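You operate a simulated robot arm through the tools that you are given. There is no shell and no other tool. Be economical: measure what you need, move in short steps, check, and stop when the job is done.

The job below is to be done with a simulated robot arm. You get a single attempt, and the scene is never put back.

TASK
Take the tube gauge and leave it on the grey small tray.

The check looks at the end state, three seconds after you hand in, the way a careful person would. Anything else that was tipped, shoved, dropped, spilled or broken makes it a failure.

THE ROBOT
A 6-joint arm with a two-finger parallel gripper, fixed in place. Base frame: the origin is at the foot of the arm, x ahead of it, y to its left, z up; the work surface is at about z = 0. Units: mm, degrees, N and s.
With the tool pointing down near the work surface it reaches from about 180 to 460 mm from the base axis. Its first joint turns from -70.0 to 70.0 degrees. Payload 1.9 kg.
The tool frame sits at the grasp point between the pads (the TCP): z along the fingers, y along the line on which they close. The tips reach 23 mm beyond it. The gripper opens to 94 mm. The fingers are 38 mm wide and 10 mm thick; the gripper's body (54 by 96 mm) begins 39 mm behind the TCP.
Orientation is that of the tool frame in the base frame, as a unit quaternion [w, x, y, z]. With the fingers straight down and closing along the base's y, the tool's x points along the base's -x, its y along +y and its z along -z.

THE INTERFACE
- The arm moves only by the tool jog_arm. Its argument "moves" is one flat list of numbers, 7 for each row, row after row: the shift along the tool's x, y, z in units of 100 mm (1.0 is 100 mm), then the turn, a rotation vector about the tool's x, y, z in units of 120 degrees (1.0 is 120 degrees), then the opening, from 0 (shut) to 1 (fully open). In form: [x, y, z, ax, ay, az, grip, x, y, z, ax, ay, az, grip, ...]. A call has 1 to 10 rows; each row is the pose to reach, as a shift and turn from the pose commanded when the call began, along the tool's axes at that moment. A call with a number of a shift or a turn outside -1 to 1 is refused whole. A row lasts 0.2 s, in which the tool goes at most 50 mm and 8.6 degrees; a call with a longer step from one row to the next is refused whole, and so is a gripper value outside its range. A pose out of reach is approached as far as the arm can. The call stops where the force on the tool passes 40 N (or 10 N more than at its start, if that is more) or the arm is blocked; 0.2 s more then pass. The fingers move at their own pace (about 108 mm/s each) and stop on an object; they squeeze with about 29 N. The grip force told is the motor's: it shows also when the fingers shut on nothing. Time passes only in rows, and 0.2 s behind the last, so rows that repeat a pose let the fingers close. It gives the time, the measured TCP pose, the force on the tool (base axes), the opening and the grip force at its end, in the units of the frame above (readings bear some noise).
- Cameras (640 x 400 px; columns grow to the right, rows downward): "scene" is fixed at [60.3, 316.5, 427.9]; the picture's right is [-0.73, -0.69, 0.00], its down [-0.36, 0.39, -0.85] and it looks along [0.58, -0.62, -0.53] (base axes); focal length 214 px, centre (320, 200). "wrist" rides on the gripper at [87, 16, -74] in the tool frame; the picture's right is [-0.18, 0.98, 0.00], its down [-0.58, -0.11, -0.81] and it looks along [-0.79, -0.15, 0.59] (tool axes); focal length 243 px, centre (320, 200). There is no depth. A picture from a camera that has moved, and an enlarged one, comes with that camera's place and axes in the base frame and with its lens.
- get_image(camera): a new picture of that camera. The clock stands still meanwhile.
- enlarge(camera, box): a new picture of the part [left, top, right, bottom] of that camera's present view, enlarged. The clock stands still meanwhile.
- sign_off(): hands the job in; it is judged then, once.

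Work in short steps. Places have to be worked out from the pictures, the camera data and where the tool is seen: move nearer, look again, correct. Check each grasp and each placing, and mend what went wrong. You have 90 turns and 36 pictures in all, those below and enlarged ones among them. Open the gripper and draw the arm clear of the work before you hand the job in, unless the task says otherwise; then end with one line.

The tools are called after "Call:" as a command line: name --argument value ..., lists and objects as JSON in quotes. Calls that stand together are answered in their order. jog_arm: Moves the arm, as the interface text tells. Its arguments: {"type":"object","properties":{"moves":{"type":"array","items":{"type":"number"}}},"required":["moves"]} The other tools are called the same way: get_image (camera) takes a picture; enlarge (camera, box) takes an enlarged picture of a part of a camera's view; sign_off () hands the job in.

At the start:

```text
time: 0.0
tcp_pos: [298.6, 132.5, 335.6]
ee_rot: [-0.001, 0.001, 1.0, -0.001]
wrist_force: [1.2, -0.3, 0.5]
width: 94.1
finger_force: 0.0
```

scene: 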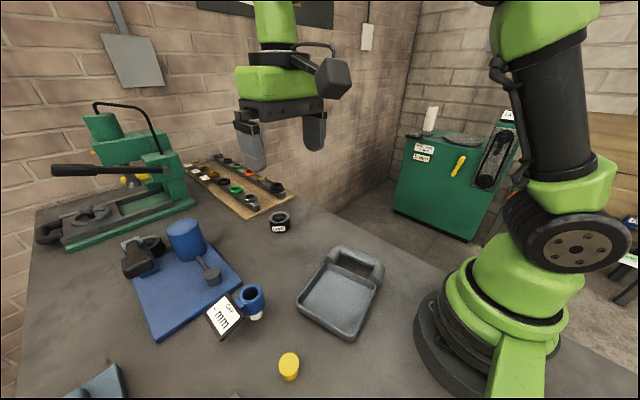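
wrist: 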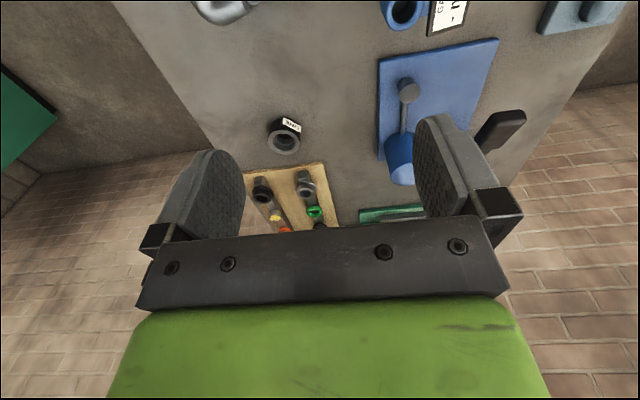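

I need to identify the tube gauge, so I'll enlarge the work area first.

Call:
enlarge --camera "scene" --box '[110, 200, 310, 350]'

Call:
enlarge --camera "scene" --box '[180, 150, 400, 350]'

```text
2.67 times, centred on (210, 275) of scene
camera zoom: at [60.3, 316.5, 427.9], right [-0.73, -0.69, 0.0], down [-0.36, 0.39, -0.85], along [0.58, -0.62, -0.53], focal length 572 px, centre (613, 0)
```

zoom: 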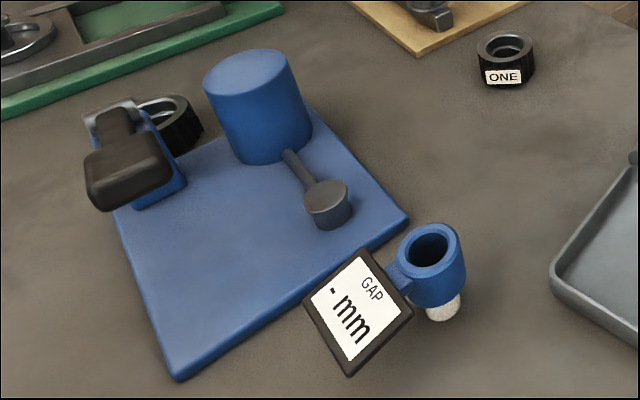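

```text
2.00 times, centred on (290, 250) of scene
camera zoom: at [60.3, 316.5, 427.9], right [-0.73, -0.69, 0.0], down [-0.36, 0.39, -0.85], along [0.58, -0.62, -0.53], focal length 429 px, centre (380, 100)
```

zoom: 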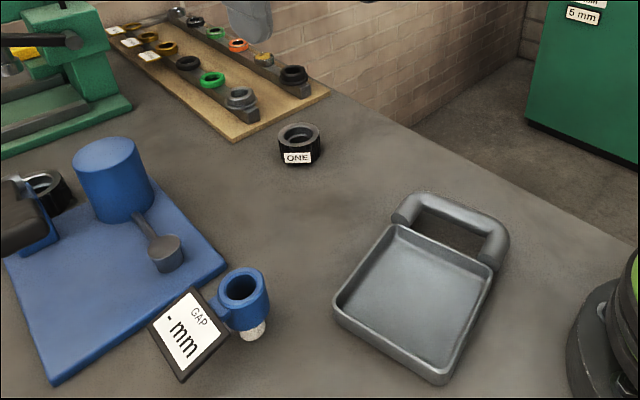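

The blue tube with the "GAP mm" display looks like the gauge. I'll check it closely and look at the other candidates.

Call:
enlarge --camera "scene" --box '[190, 270, 286, 345]'

Call:
enlarge --camera "scene" --box '[30, 340, 310, 400]'

Call:
enlarge --camera "scene" --box '[380, 90, 540, 230]'

```text
5.33 times, centred on (238, 308) of scene
camera zoom: at [60.3, 316.5, 427.9], right [-0.73, -0.69, 0.0], down [-0.36, 0.39, -0.85], along [0.58, -0.62, -0.53], focal length 1144 px, centre (757, -373)
```

zoom: 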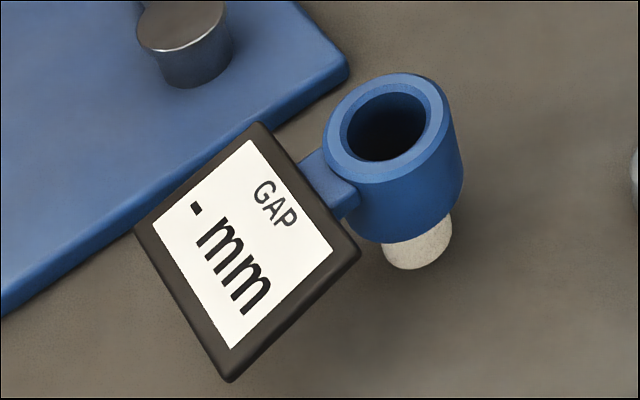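

```text
2.29 times, centred on (170, 370) of scene
camera zoom: at [60.3, 316.5, 427.9], right [-0.73, -0.69, 0.0], down [-0.36, 0.39, -0.85], along [0.58, -0.62, -0.53], focal length 490 px, centre (663, -189)
```

zoom: 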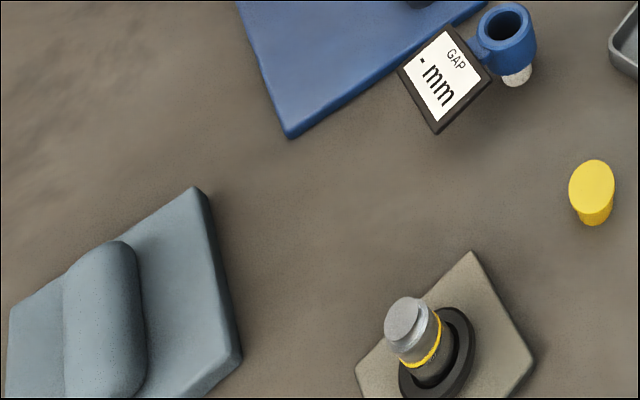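

```text
2.86 times, centred on (460, 160) of scene
camera zoom: at [60.3, 316.5, 427.9], right [-0.73, -0.69, 0.0], down [-0.36, 0.39, -0.85], along [0.58, -0.62, -0.53], focal length 613 px, centre (-80, 314)
```

zoom: 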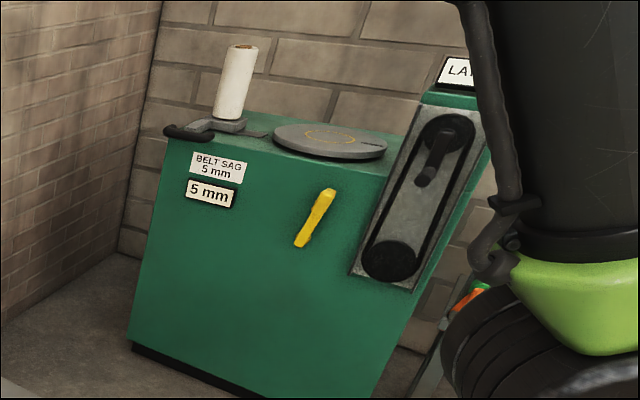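

The tube gauge is the blue ring with the GAP display: axis near (317, 229), blue body z≈29–80, display towards +y. I'll move nearby and yaw about 66° so that the fingers would close beside the display, then look with the wrist camera.

Call:
jog_arm --moves '[0, 0.07, 0.12, 0, 0, -0.069, 1, 0, 0.14, 0.24, 0, 0, -0.138, 1, 0, 0.21, 0.36, 0, 0, -0.207, 1, 0, 0.28, 0.48, 0, 0, -0.276, 1, 0, 0.35, 0.6, 0, 0, -0.345, 1, 0, 0.42, 0.72, 0, 0, -0.414, 1, 0, 0.49, 0.84, 0, 0, -0.483, 1, 0, 0.56, 0.96, 0, 0, -0.55, 1, 0, 0.56, 0.96, 0, 0, -0.55, 1]'

Call:
get_image --camera "wrist"

```text
time: 2.0
tcp_pos: [299.1, 188.6, 239.2]
ee_rot: [0.001, -0.546, 0.838, -0.001]
wrist_force: [-0.2, 0.0, 0.4]
width: 94.0
finger_force: 0.0
```

```text
28 pictures are left
camera wrist: at [248.6, 116.3, 315.2], right [-0.82, 0.57, 0.0], down [0.34, 0.49, 0.81], along [0.46, 0.66, -0.59], focal length 243 px, centre (320, 200)
```

wrist: 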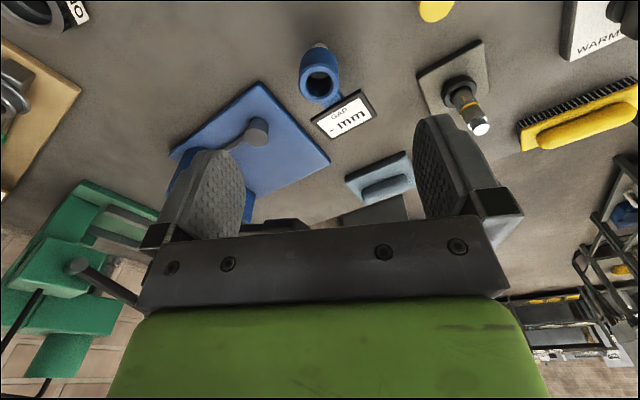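

Call:
enlarge --camera "wrist" --box '[280, 30, 392, 100]'

Call:
enlarge --camera "wrist" --box '[280, 70, 392, 140]'

```text
5.71 times, centred on (336, 65) of wrist
camera zoom: at [248.6, 116.3, 315.2], right [-0.82, 0.57, 0.0], down [0.34, 0.49, 0.81], along [0.46, 0.66, -0.59], focal length 1386 px, centre (229, 971)
```

zoom: 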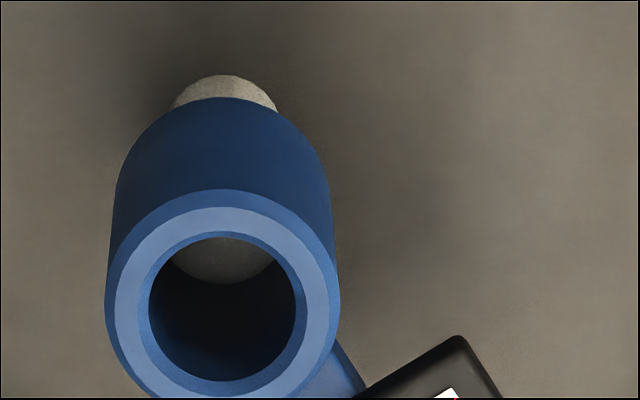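

```text
5.71 times, centred on (336, 105) of wrist
camera zoom: at [248.6, 116.3, 315.2], right [-0.82, 0.57, 0.0], down [0.34, 0.49, 0.81], along [0.46, 0.66, -0.59], focal length 1386 px, centre (229, 743)
```

zoom: 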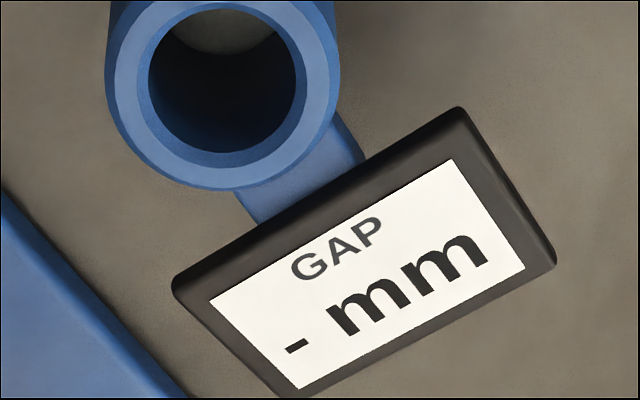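

Triangulating both views: tube axis ≈(324, 225), blue from z≈32 to 65, about 43 mm across; the display lies to +y with its near edge at y≈257. A white peg supports it underneath. I'll turn to close along x and go above it.

Call:
jog_arm --moves '[-0.15, -0.03, 0.25, 0, 0, -0.066, 0.85, -0.3, -0.05, 0.5, 0, 0, -0.132, 0.85, -0.445, -0.08, 0.75, 0, 0, -0.198, 0.85, -0.445, -0.08, 0.9, 0, 0, -0.198, 0.85, -0.445, -0.08, 0.9, 0, 0, -0.198, 0.85]'

Call:
get_image --camera "wrist"

Call:
get_image --camera "scene"

```text
time: 3.2
tcp_pos: [326.3, 224.3, 148.5]
ee_rot: [0.0, -0.706, 0.709, 0.0]
wrist_force: [0.2, 0.1, -0.1]
width: 79.9
finger_force: 0.1
```

```text
25 pictures are left
camera wrist: at [308.9, 137.5, 224.2], right [-0.98, 0.19, 0.0], down [0.11, 0.58, 0.81], along [0.15, 0.79, -0.59], focal length 243 px, centre (320, 200)
```

wrist: 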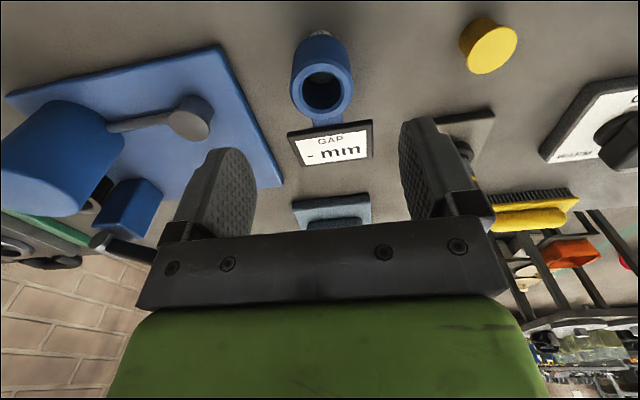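

```text
24 pictures are left
```

scene: 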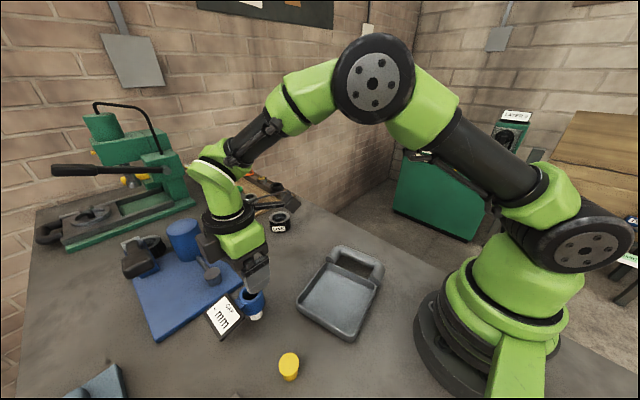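

Tube top computed at (324.8, 226.8), almost under the TCP. I'll correct slightly and descend to z≈50 with the fingers open.

Call:
jog_arm --moves '[-0.02, 0.015, 0.2, 0, 0, 0, 0.85, -0.02, 0.015, 0.4, 0, 0, 0, 0.85, -0.02, 0.015, 0.55, 0, 0, 0, 0.85, -0.02, 0.015, 0.7, 0, 0, 0, 0.85, -0.02, 0.015, 0.85, 0, 0, 0, 0.85, -0.02, 0.015, 0.97, 0, 0, 0, 0.85, -0.02, 0.015, 0.97, 0, 0, 0, 0.85]'

Call:
get_image --camera "wrist"

Call:
enlarge --camera "scene" --box '[190, 250, 310, 350]'

```text
time: 4.8
tcp_pos: [322.6, 227.5, 52.6]
ee_rot: [0.0, -0.705, 0.709, 0.0]
wrist_force: [-0.1, 0.7, 1.0]
width: 79.9
finger_force: 0.1
```

```text
23 pictures are left
camera wrist: at [306.0, 141.1, 128.6], right [-0.98, 0.19, 0.0], down [0.11, 0.58, 0.81], along [0.15, 0.79, -0.59], focal length 243 px, centre (320, 200)
```

wrist: 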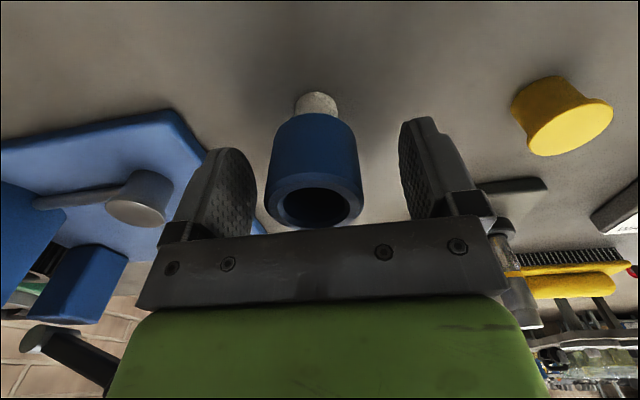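

```text
4.00 times, centred on (250, 300) of scene
camera zoom: at [60.3, 316.5, 427.9], right [-0.73, -0.69, 0.0], down [-0.36, 0.39, -0.85], along [0.58, -0.62, -0.53], focal length 858 px, centre (600, -200)
```

zoom: 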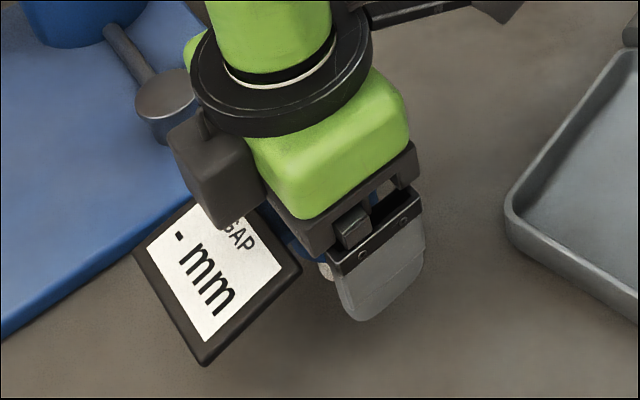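

The tube is centred between the pads (≈(323, 226)), with the display clear. Closing now.

Call:
jog_arm --moves '[0, 0, 0, 0, 0, 0, 0.55, 0, 0, 0, 0, 0, 0, 0.4, 0, 0, 0, 0, 0, 0, 0.3, 0, 0, 0, 0, 0, 0, 0.3, 0, 0, 0, 0, 0, 0, 0.3]'

```text
time: 6.0
tcp_pos: [322.7, 227.1, 53.3]
ee_rot: [0.0, -0.706, 0.708, 0.0]
wrist_force: [-1.6, 0.0, 1.1]
width: 42.4
finger_force: 28.9
```

Gripped at 42.4 mm with 29 N. I'll lift straight up slowly a bit and see what happens to the white peg.

Call:
jog_arm --moves '[0, 0, -0.03, 0, 0, 0, 0.25, 0, 0, -0.08, 0, 0, 0, 0.25, 0, 0, -0.14, 0, 0, 0, 0.25, 0, 0, -0.2, 0, 0, 0, 0.25, 0, 0, -0.2, 0, 0, 0, 0.25]'

Call:
get_image --camera "wrist"

Call:
enlarge --camera "scene" --box '[190, 250, 310, 350]'

```text
time: 7.2
tcp_pos: [322.0, 227.2, 72.2]
ee_rot: [0.0, -0.705, 0.709, 0.001]
wrist_force: [0.2, 0.1, -2.0]
width: 42.5
finger_force: 29.1
```

```text
21 pictures are left
camera wrist: at [306.0, 140.9, 147.6], right [-0.98, 0.19, 0.0], down [0.11, 0.58, 0.81], along [0.15, 0.79, -0.59], focal length 243 px, centre (320, 200)
```

wrist: 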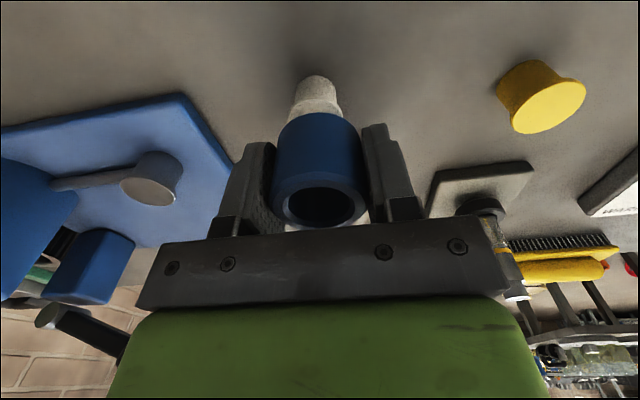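

```text
4.00 times, centred on (250, 300) of scene
camera zoom: at [60.3, 316.6, 427.9], right [-0.73, -0.69, 0.0], down [-0.36, 0.39, -0.85], along [0.58, -0.62, -0.53], focal length 858 px, centre (600, -200)
```

zoom: 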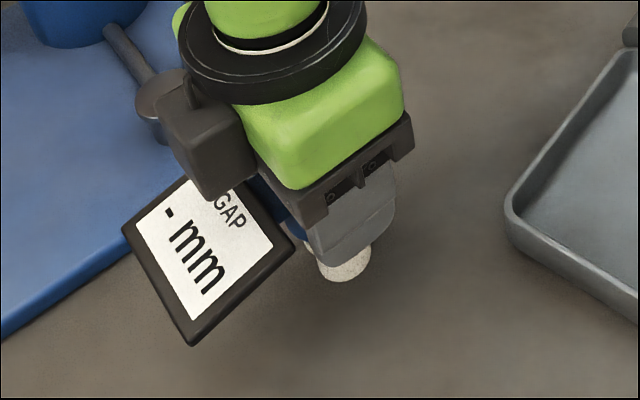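

The white peg seems to still be at table level while the tube rose 20 mm, so it's likely a rest post. I'll lift straight up further and look again.

Call:
jog_arm --moves '[0, 0, -0.1, 0, 0, 0, 0.25, 0, 0, -0.2, 0, 0, 0, 0.25, 0, 0, -0.3, 0, 0, 0, 0.25, 0, 0, -0.4, 0, 0, 0, 0.25, 0, 0, -0.5, 0, 0, 0, 0.25, 0, 0, -0.5, 0, 0, 0, 0.25]'

Call:
get_image --camera "wrist"

Call:
enlarge --camera "scene" --box '[190, 250, 310, 350]'

```text
time: 8.6
tcp_pos: [322.3, 227.5, 121.4]
ee_rot: [0.0, -0.705, 0.71, 0.0]
wrist_force: [-0.1, -0.1, -2.0]
width: 42.7
finger_force: 28.9
```

```text
19 pictures are left
camera wrist: at [306.1, 140.4, 197.3], right [-0.98, 0.19, 0.0], down [0.11, 0.58, 0.81], along [0.15, 0.79, -0.59], focal length 243 px, centre (320, 200)
```

wrist: 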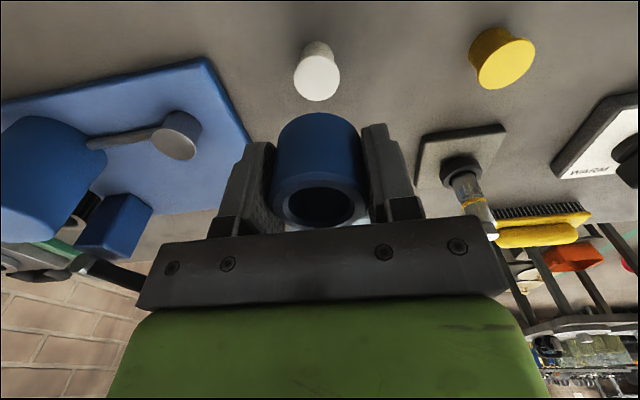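

```text
4.00 times, centred on (250, 300) of scene
camera zoom: at [60.3, 316.6, 427.9], right [-0.73, -0.69, 0.0], down [-0.36, 0.39, -0.85], along [0.58, -0.62, -0.53], focal length 858 px, centre (600, -200)
```

zoom: 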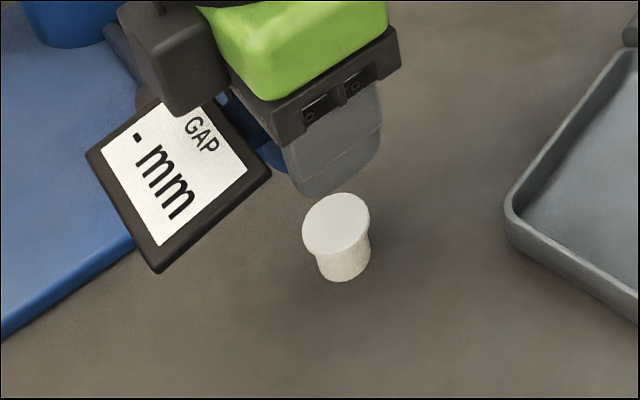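

The white stopper stays standing on its own; I hold only the gauge. Now I carry it, raised, toward the tray.

Call:
jog_arm --moves '[0, 0, -0.2, 0, 0, 0, 0.25, 0.1, 0.05, -0.4, 0, 0, 0, 0.25, 0.25, 0.15, -0.55, 0, 0, 0, 0.25, 0.4, 0.25, -0.6, 0, 0, 0, 0.25, 0.55, 0.35, -0.6, 0, 0, 0, 0.25, 0.7, 0.45, -0.6, 0, 0, 0, 0.25, 0.85, 0.55, -0.6, 0, 0, 0, 0.25, 0.95, 0.65, -0.6, 0, 0, 0, 0.25, 0.97, 0.7, -0.6, 0, 0, 0, 0.25, 0.97, 0.7, -0.6, 0, 0, 0, 0.25]'

Call:
jog_arm --moves '[0.1, 0.1, 0, 0, 0, 0, 0.25, 0.25, 0.2, 0, 0, 0, 0, 0.25, 0.4, 0.25, 0, 0, 0, 0, 0.25, 0.55, 0.27, 0, 0, 0, 0, 0.25, 0.6, 0.27, 0, 0, 0, 0, 0.25, 0.6, 0.27, 0, 0, 0, 0, 0.25]'

Call:
get_image --camera "wrist"

Call:
get_image --camera "scene"

```text
time: 10.8
tcp_pos: [251.9, 130.1, 182.8]
ee_rot: [0.0, -0.706, 0.709, 0.0]
wrist_force: [-0.9, 0.6, -2.5]
width: 42.6
finger_force: 28.7
```

```text
time: 12.2
tcp_pos: [225.4, 71.7, 182.2]
ee_rot: [0.0, -0.705, 0.709, -0.001]
wrist_force: [-0.6, -0.7, -1.9]
width: 42.4
finger_force: 29.6
```

```text
17 pictures are left
camera wrist: at [207.9, -15.7, 258.8], right [-0.98, 0.19, 0.0], down [0.11, 0.58, 0.81], along [0.15, 0.79, -0.59], focal length 243 px, centre (320, 200)
```

wrist: 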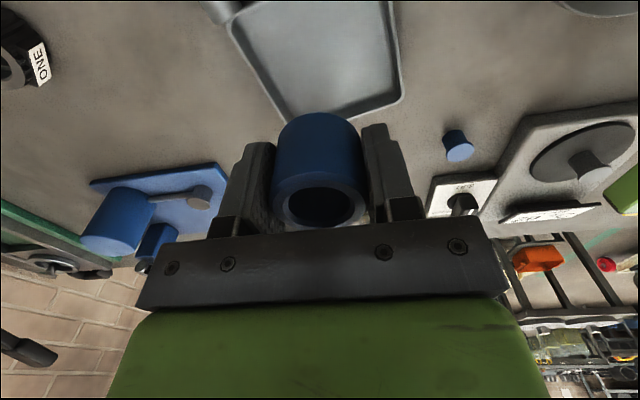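

```text
16 pictures are left
```

scene: 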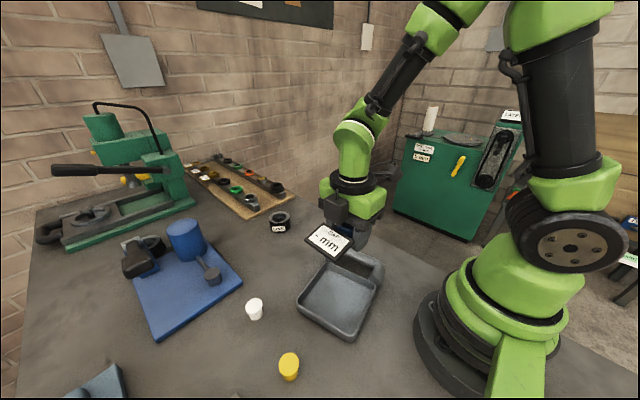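

Tray in this view spans roughly x 155–285, front rim at y≈145. I'll shift back along −y to see the rear of the tray too.

Call:
jog_arm --moves '[0.15, 0, 0, 0, 0, 0, 0.25, 0.3, 0, -0.1, 0, 0, 0, 0.25, 0.45, 0, -0.2, 0, 0, 0, 0.25, 0.5, 0, -0.2, 0, 0, 0, 0.25, 0.5, 0, -0.2, 0, 0, 0, 0.25]'

Call:
get_image --camera "wrist"

Call:
enlarge --camera "scene" --box '[270, 180, 420, 350]'

```text
time: 13.4
tcp_pos: [223.8, 22.1, 203.1]
ee_rot: [0.0, -0.705, 0.709, 0.0]
wrist_force: [0.5, 0.0, -2.6]
width: 42.4
finger_force: 28.9
```

```text
15 pictures are left
camera wrist: at [207.9, -65.4, 278.0], right [-0.98, 0.19, 0.0], down [0.11, 0.58, 0.81], along [0.15, 0.79, -0.59], focal length 243 px, centre (320, 200)
```

wrist: 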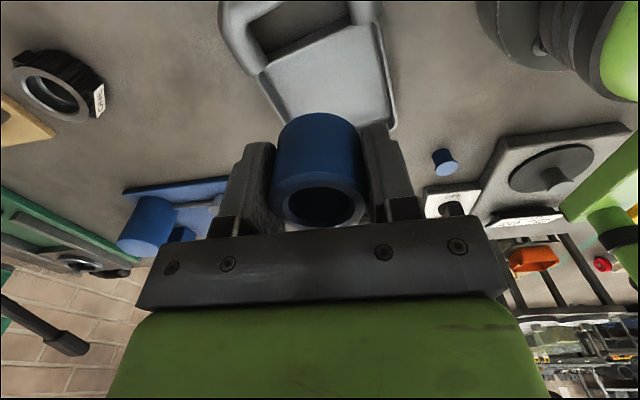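

```text
2.35 times, centred on (345, 265) of scene
camera zoom: at [60.3, 316.5, 427.9], right [-0.73, -0.69, 0.0], down [-0.36, 0.39, -0.85], along [0.58, -0.62, -0.53], focal length 505 px, centre (261, 47)
```

zoom: 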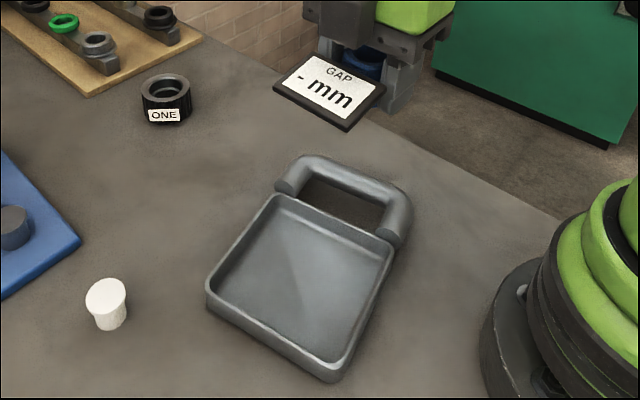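

The tray corners come out at about (280,150), (151,137), (177,16), (296,42): centre ≈(226, 86), yawed ~10°. I'll turn the gauge 10° to match, put the tube over (230.5, 61.5) so the display stays inside the tray, and come down to z≈100.

Call:
jog_arm --moves '[-0.1, -0.02, 0.1, 0, 0, -0.03, 0.25, -0.2, -0.04, 0.3, 0, 0, -0.06, 0.25, -0.3, -0.06, 0.5, 0, 0, -0.083, 0.25, -0.395, -0.06, 0.7, 0, 0, -0.083, 0.25, -0.395, -0.06, 0.9, 0, 0, -0.083, 0.25, -0.395, -0.06, 1.0, 0, 0, -0.083, 0.25, -0.395, -0.06, 1.0, 0, 0, -0.083, 0.25]'

Call:
get_image --camera "wrist"

Call:
enlarge --camera "scene" --box '[270, 200, 420, 350]'

```text
time: 15.0
tcp_pos: [231.7, 59.7, 101.5]
ee_rot: [0.0, 0.764, -0.645, 0.001]
wrist_force: [-0.2, 0.5, -1.5]
width: 42.6
finger_force: 28.7
```

```text
13 pictures are left
camera wrist: at [229.1, -27.8, 177.2], right [-1.0, 0.02, 0.0], down [0.01, 0.59, 0.81], along [0.01, 0.81, -0.59], focal length 243 px, centre (320, 200)
```

wrist: 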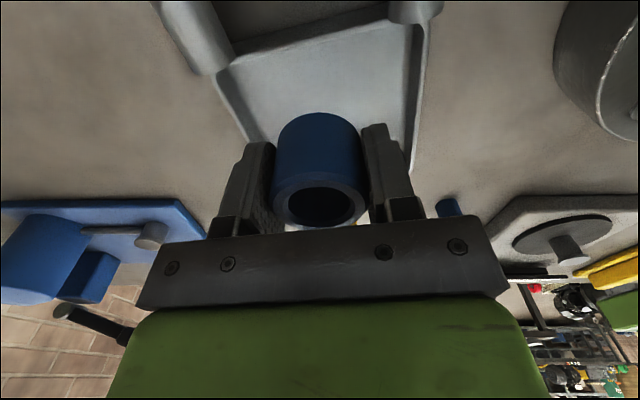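

```text
2.67 times, centred on (345, 275) of scene
camera zoom: at [60.3, 316.6, 427.9], right [-0.73, -0.69, 0.0], down [-0.36, 0.39, -0.85], along [0.58, -0.62, -0.53], focal length 572 px, centre (253, 0)
```

zoom: 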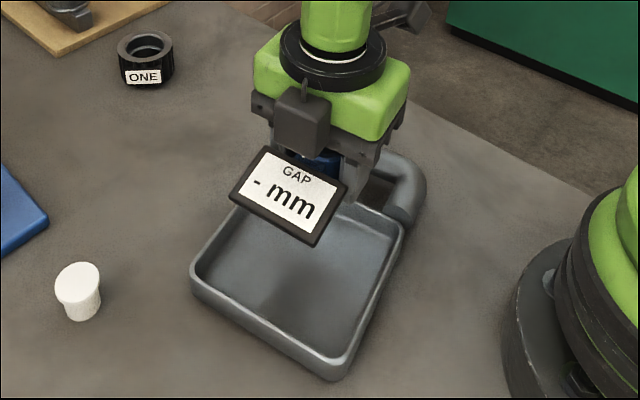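

The tray's rear inner wall is at y≈36 here, too near the tube's back edge (≈38), so I'll shift 5 mm forward and descend to z≈38.

Call:
jog_arm --moves '[-0.052, 0.008, 0.15, 0, 0, 0, 0.25, -0.052, 0.008, 0.3, 0, 0, 0, 0.25, -0.052, 0.008, 0.42, 0, 0, 0, 0.25, -0.052, 0.008, 0.54, 0, 0, 0, 0.25, -0.052, 0.008, 0.63, 0, 0, 0, 0.25, -0.052, 0.008, 0.63, 0, 0, 0, 0.25]'

Call:
get_image --camera "wrist"

Call:
enlarge --camera "scene" --box '[280, 230, 400, 345]'

```text
time: 16.4
tcp_pos: [229.6, 65.3, 39.2]
ee_rot: [0.001, 0.764, -0.645, -0.001]
wrist_force: [-1.1, 0.6, -2.1]
width: 42.5
finger_force: 28.4
```

```text
11 pictures are left
camera wrist: at [227.8, -23.1, 114.2], right [-1.0, 0.02, 0.0], down [0.01, 0.59, 0.81], along [0.01, 0.81, -0.59], focal length 243 px, centre (320, 200)
```

wrist: 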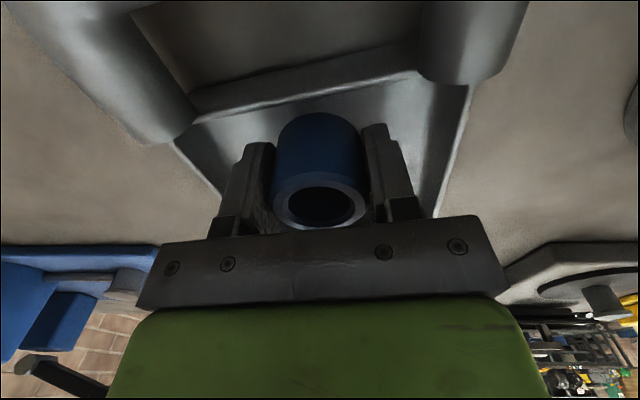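

```text
3.48 times, centred on (340, 288) of scene
camera zoom: at [60.3, 316.6, 427.9], right [-0.73, -0.69, 0.0], down [-0.36, 0.39, -0.85], along [0.58, -0.62, -0.53], focal length 746 px, centre (250, -104)
```

zoom: 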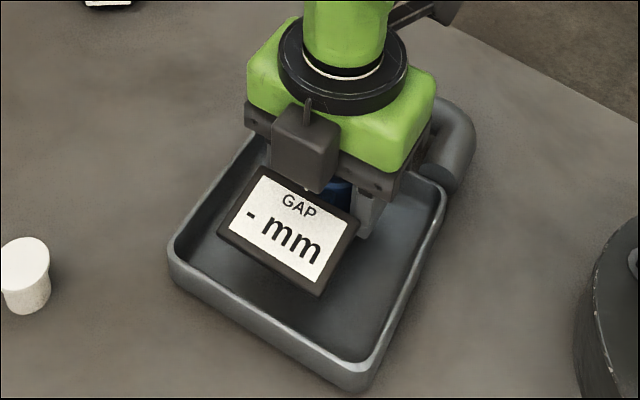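

Everything is inside the tray walls. I descend in 2 mm steps and watch the force for contact.

Call:
jog_arm --moves '[0, 0, 0.02, 0, 0, 0, 0.25, 0, 0, 0.04, 0, 0, 0, 0.25, 0, 0, 0.06, 0, 0, 0, 0.25, 0, 0, 0.08, 0, 0, 0, 0.25, 0, 0, 0.09, 0, 0, 0, 0.25]'

Call:
jog_arm --moves '[0, 0, 0.01, 0, 0, 0, 0.25, 0, 0, 0.02, 0, 0, 0, 0.25]'

```text
time: 17.6
tcp_pos: [228.3, 66.0, 30.7]
ee_rot: [0.0, 0.764, -0.645, 0.0]
wrist_force: [-0.2, 0.6, -2.5]
width: 42.3
finger_force: 29.2
```

```text
time: 18.2
tcp_pos: [229.5, 64.3, 29.9]
ee_rot: [0.0, 0.764, -0.646, 0.0]
wrist_force: [-0.4, -0.2, -2.4]
width: 42.6
finger_force: 29.3
```

No contact yet at z≈29; I continue in 1 mm steps.

Call:
jog_arm --moves '[0, 0, 0.01, 0, 0, 0, 0.25, 0, 0, 0.02, 0, 0, 0, 0.25]'

Call:
enlarge --camera "wrist" --box '[200, 70, 440, 230]'

```text
time: 18.8
tcp_pos: [229.3, 66.7, 26.4]
ee_rot: [0.0, 0.764, -0.645, 0.0]
wrist_force: [-0.2, -10.1, 25.7]
width: 42.6
finger_force: 29.5
```

```text
2.50 times, centred on (320, 150) of wrist
camera zoom: at [227.8, -22.5, 102.6], right [-1.0, 0.02, 0.0], down [0.01, 0.59, 0.81], along [0.01, 0.81, -0.59], focal length 606 px, centre (320, 325)
```

zoom: 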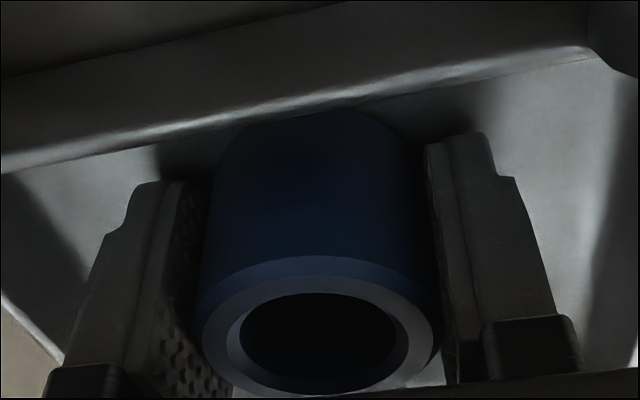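

Contact at z≈26.5 with 26 N and some sideways force (−10 N in y). I check in the scene whether the display touches the rim.

Call:
enlarge --camera "scene" --box '[290, 250, 390, 345]'

```text
4.21 times, centred on (340, 298) of scene
camera zoom: at [60.3, 316.5, 427.9], right [-0.73, -0.69, 0.0], down [-0.36, 0.39, -0.85], along [0.58, -0.62, -0.53], focal length 903 px, centre (236, -210)
```

zoom: 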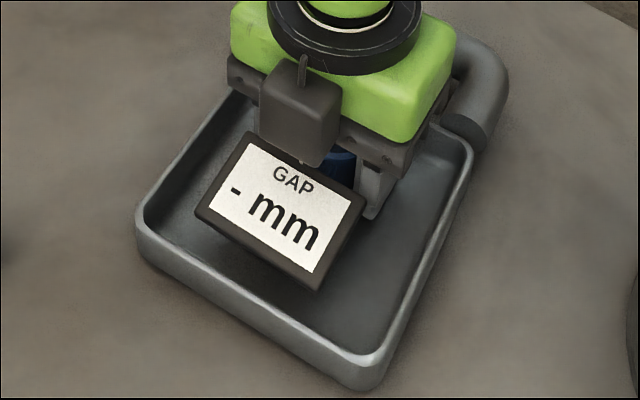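

The display is clear of the rim and the tube sits on the floor. I relieve 1 mm of the pressing and open slowly.

Call:
jog_arm --moves '[0, 0, -0.01, 0, 0, 0, 0.25, 0, 0, -0.01, 0, 0, 0, 0.25]'

Call:
jog_arm --moves '[0, 0, 0, 0, 0, 0, 0.47, 0, 0, 0, 0, 0, 0, 0.5, 0, 0, 0, 0, 0, 0, 0.55, 0, 0, 0, 0, 0, 0, 0.6, 0, 0, 0, 0, 0, 0, 0.65, 0, 0, 0, 0, 0, 0, 0.65]'

Call:
enlarge --camera "scene" --box '[290, 250, 390, 345]'

```text
time: 19.4
tcp_pos: [229.0, 65.3, 27.1]
ee_rot: [0.001, 0.764, -0.645, 0.0]
wrist_force: [-1.0, -0.3, -2.0]
width: 42.4
finger_force: 28.9
```

```text
time: 20.8
tcp_pos: [230.2, 65.5, 27.4]
ee_rot: [-0.001, 0.764, -0.645, 0.001]
wrist_force: [0.0, 0.0, 0.1]
width: 61.1
finger_force: 0.0
```

```text
4.21 times, centred on (340, 298) of scene
camera zoom: at [60.3, 316.5, 427.9], right [-0.73, -0.69, 0.0], down [-0.36, 0.39, -0.85], along [0.58, -0.62, -0.53], focal length 903 px, centre (236, -210)
```

zoom: 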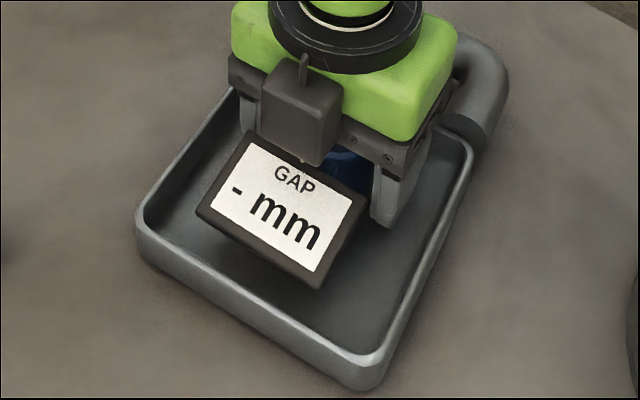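

The gauge is released and standing steady. I raise the arm straight up, slowly at first.

Call:
jog_arm --moves '[0, 0, -0.05, 0, 0, 0, 0.65, 0, 0, -0.12, 0, 0, 0, 0.65, 0, 0, -0.22, 0, 0, 0, 0.65, 0, 0, -0.35, 0, 0, 0, 0.65, 0, 0, -0.5, 0, 0, 0, 0.65, 0, 0, -0.7, 0, 0, 0, 0.65, 0, 0, -0.9, 0, 0, 0, 0.65, 0, 0, -1, 0, 0, 0, 0.8, 0, 0, -1, 0, 0, 0, 0.9]'

Call:
jog_arm --moves '[0, 0, -0.3, 0, 0, 0, 0.9, 0.2, 0, -0.6, 0, 0, 0, 0.9, 0.4, 0, -0.9, 0, 0, 0, 0.9, 0.4, 0, -0.9, 0, 0, 0, 0.9, 0.4, 0, -0.9, 0, 0, 0, 0.9]'

Call:
get_image --camera "scene"

Call:
enlarge --camera "scene" --box '[230, 220, 400, 345]'

```text
time: 22.8
tcp_pos: [229.8, 64.4, 126.1]
ee_rot: [0.0, 0.764, -0.645, 0.0]
wrist_force: [0.2, -0.1, -0.8]
width: 84.4
finger_force: 0.1
```

```text
time: 24.0
tcp_pos: [235.9, 24.4, 216.5]
ee_rot: [0.0, 0.764, -0.645, 0.0]
wrist_force: [-0.2, 0.4, 0.4]
width: 84.5
finger_force: 0.1
```

```text
6 pictures are left
```

scene: 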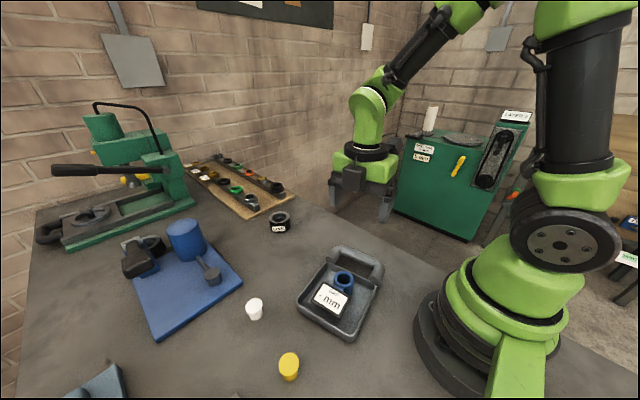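

```text
3.20 times, centred on (315, 282) of scene
camera zoom: at [60.3, 316.5, 427.9], right [-0.73, -0.69, 0.0], down [-0.36, 0.39, -0.85], along [0.58, -0.62, -0.53], focal length 686 px, centre (336, -64)
```

zoom: 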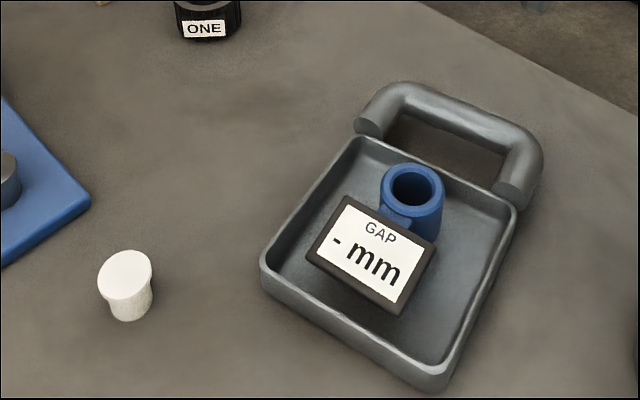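

The gauge rests fully inside the tray, the white stopper and everything else are undisturbed, and the arm is clear. Handing in.

Call:
sign_off

```text
The job is handed in.
```

The tube gauge (the blue tube with the "GAP mm" display) is standing in the grey small tray. The gripper is open and the arm is clear. The white stopper it had been resting on stayed upright where it was, and the last pictures show nothing else disturbed.
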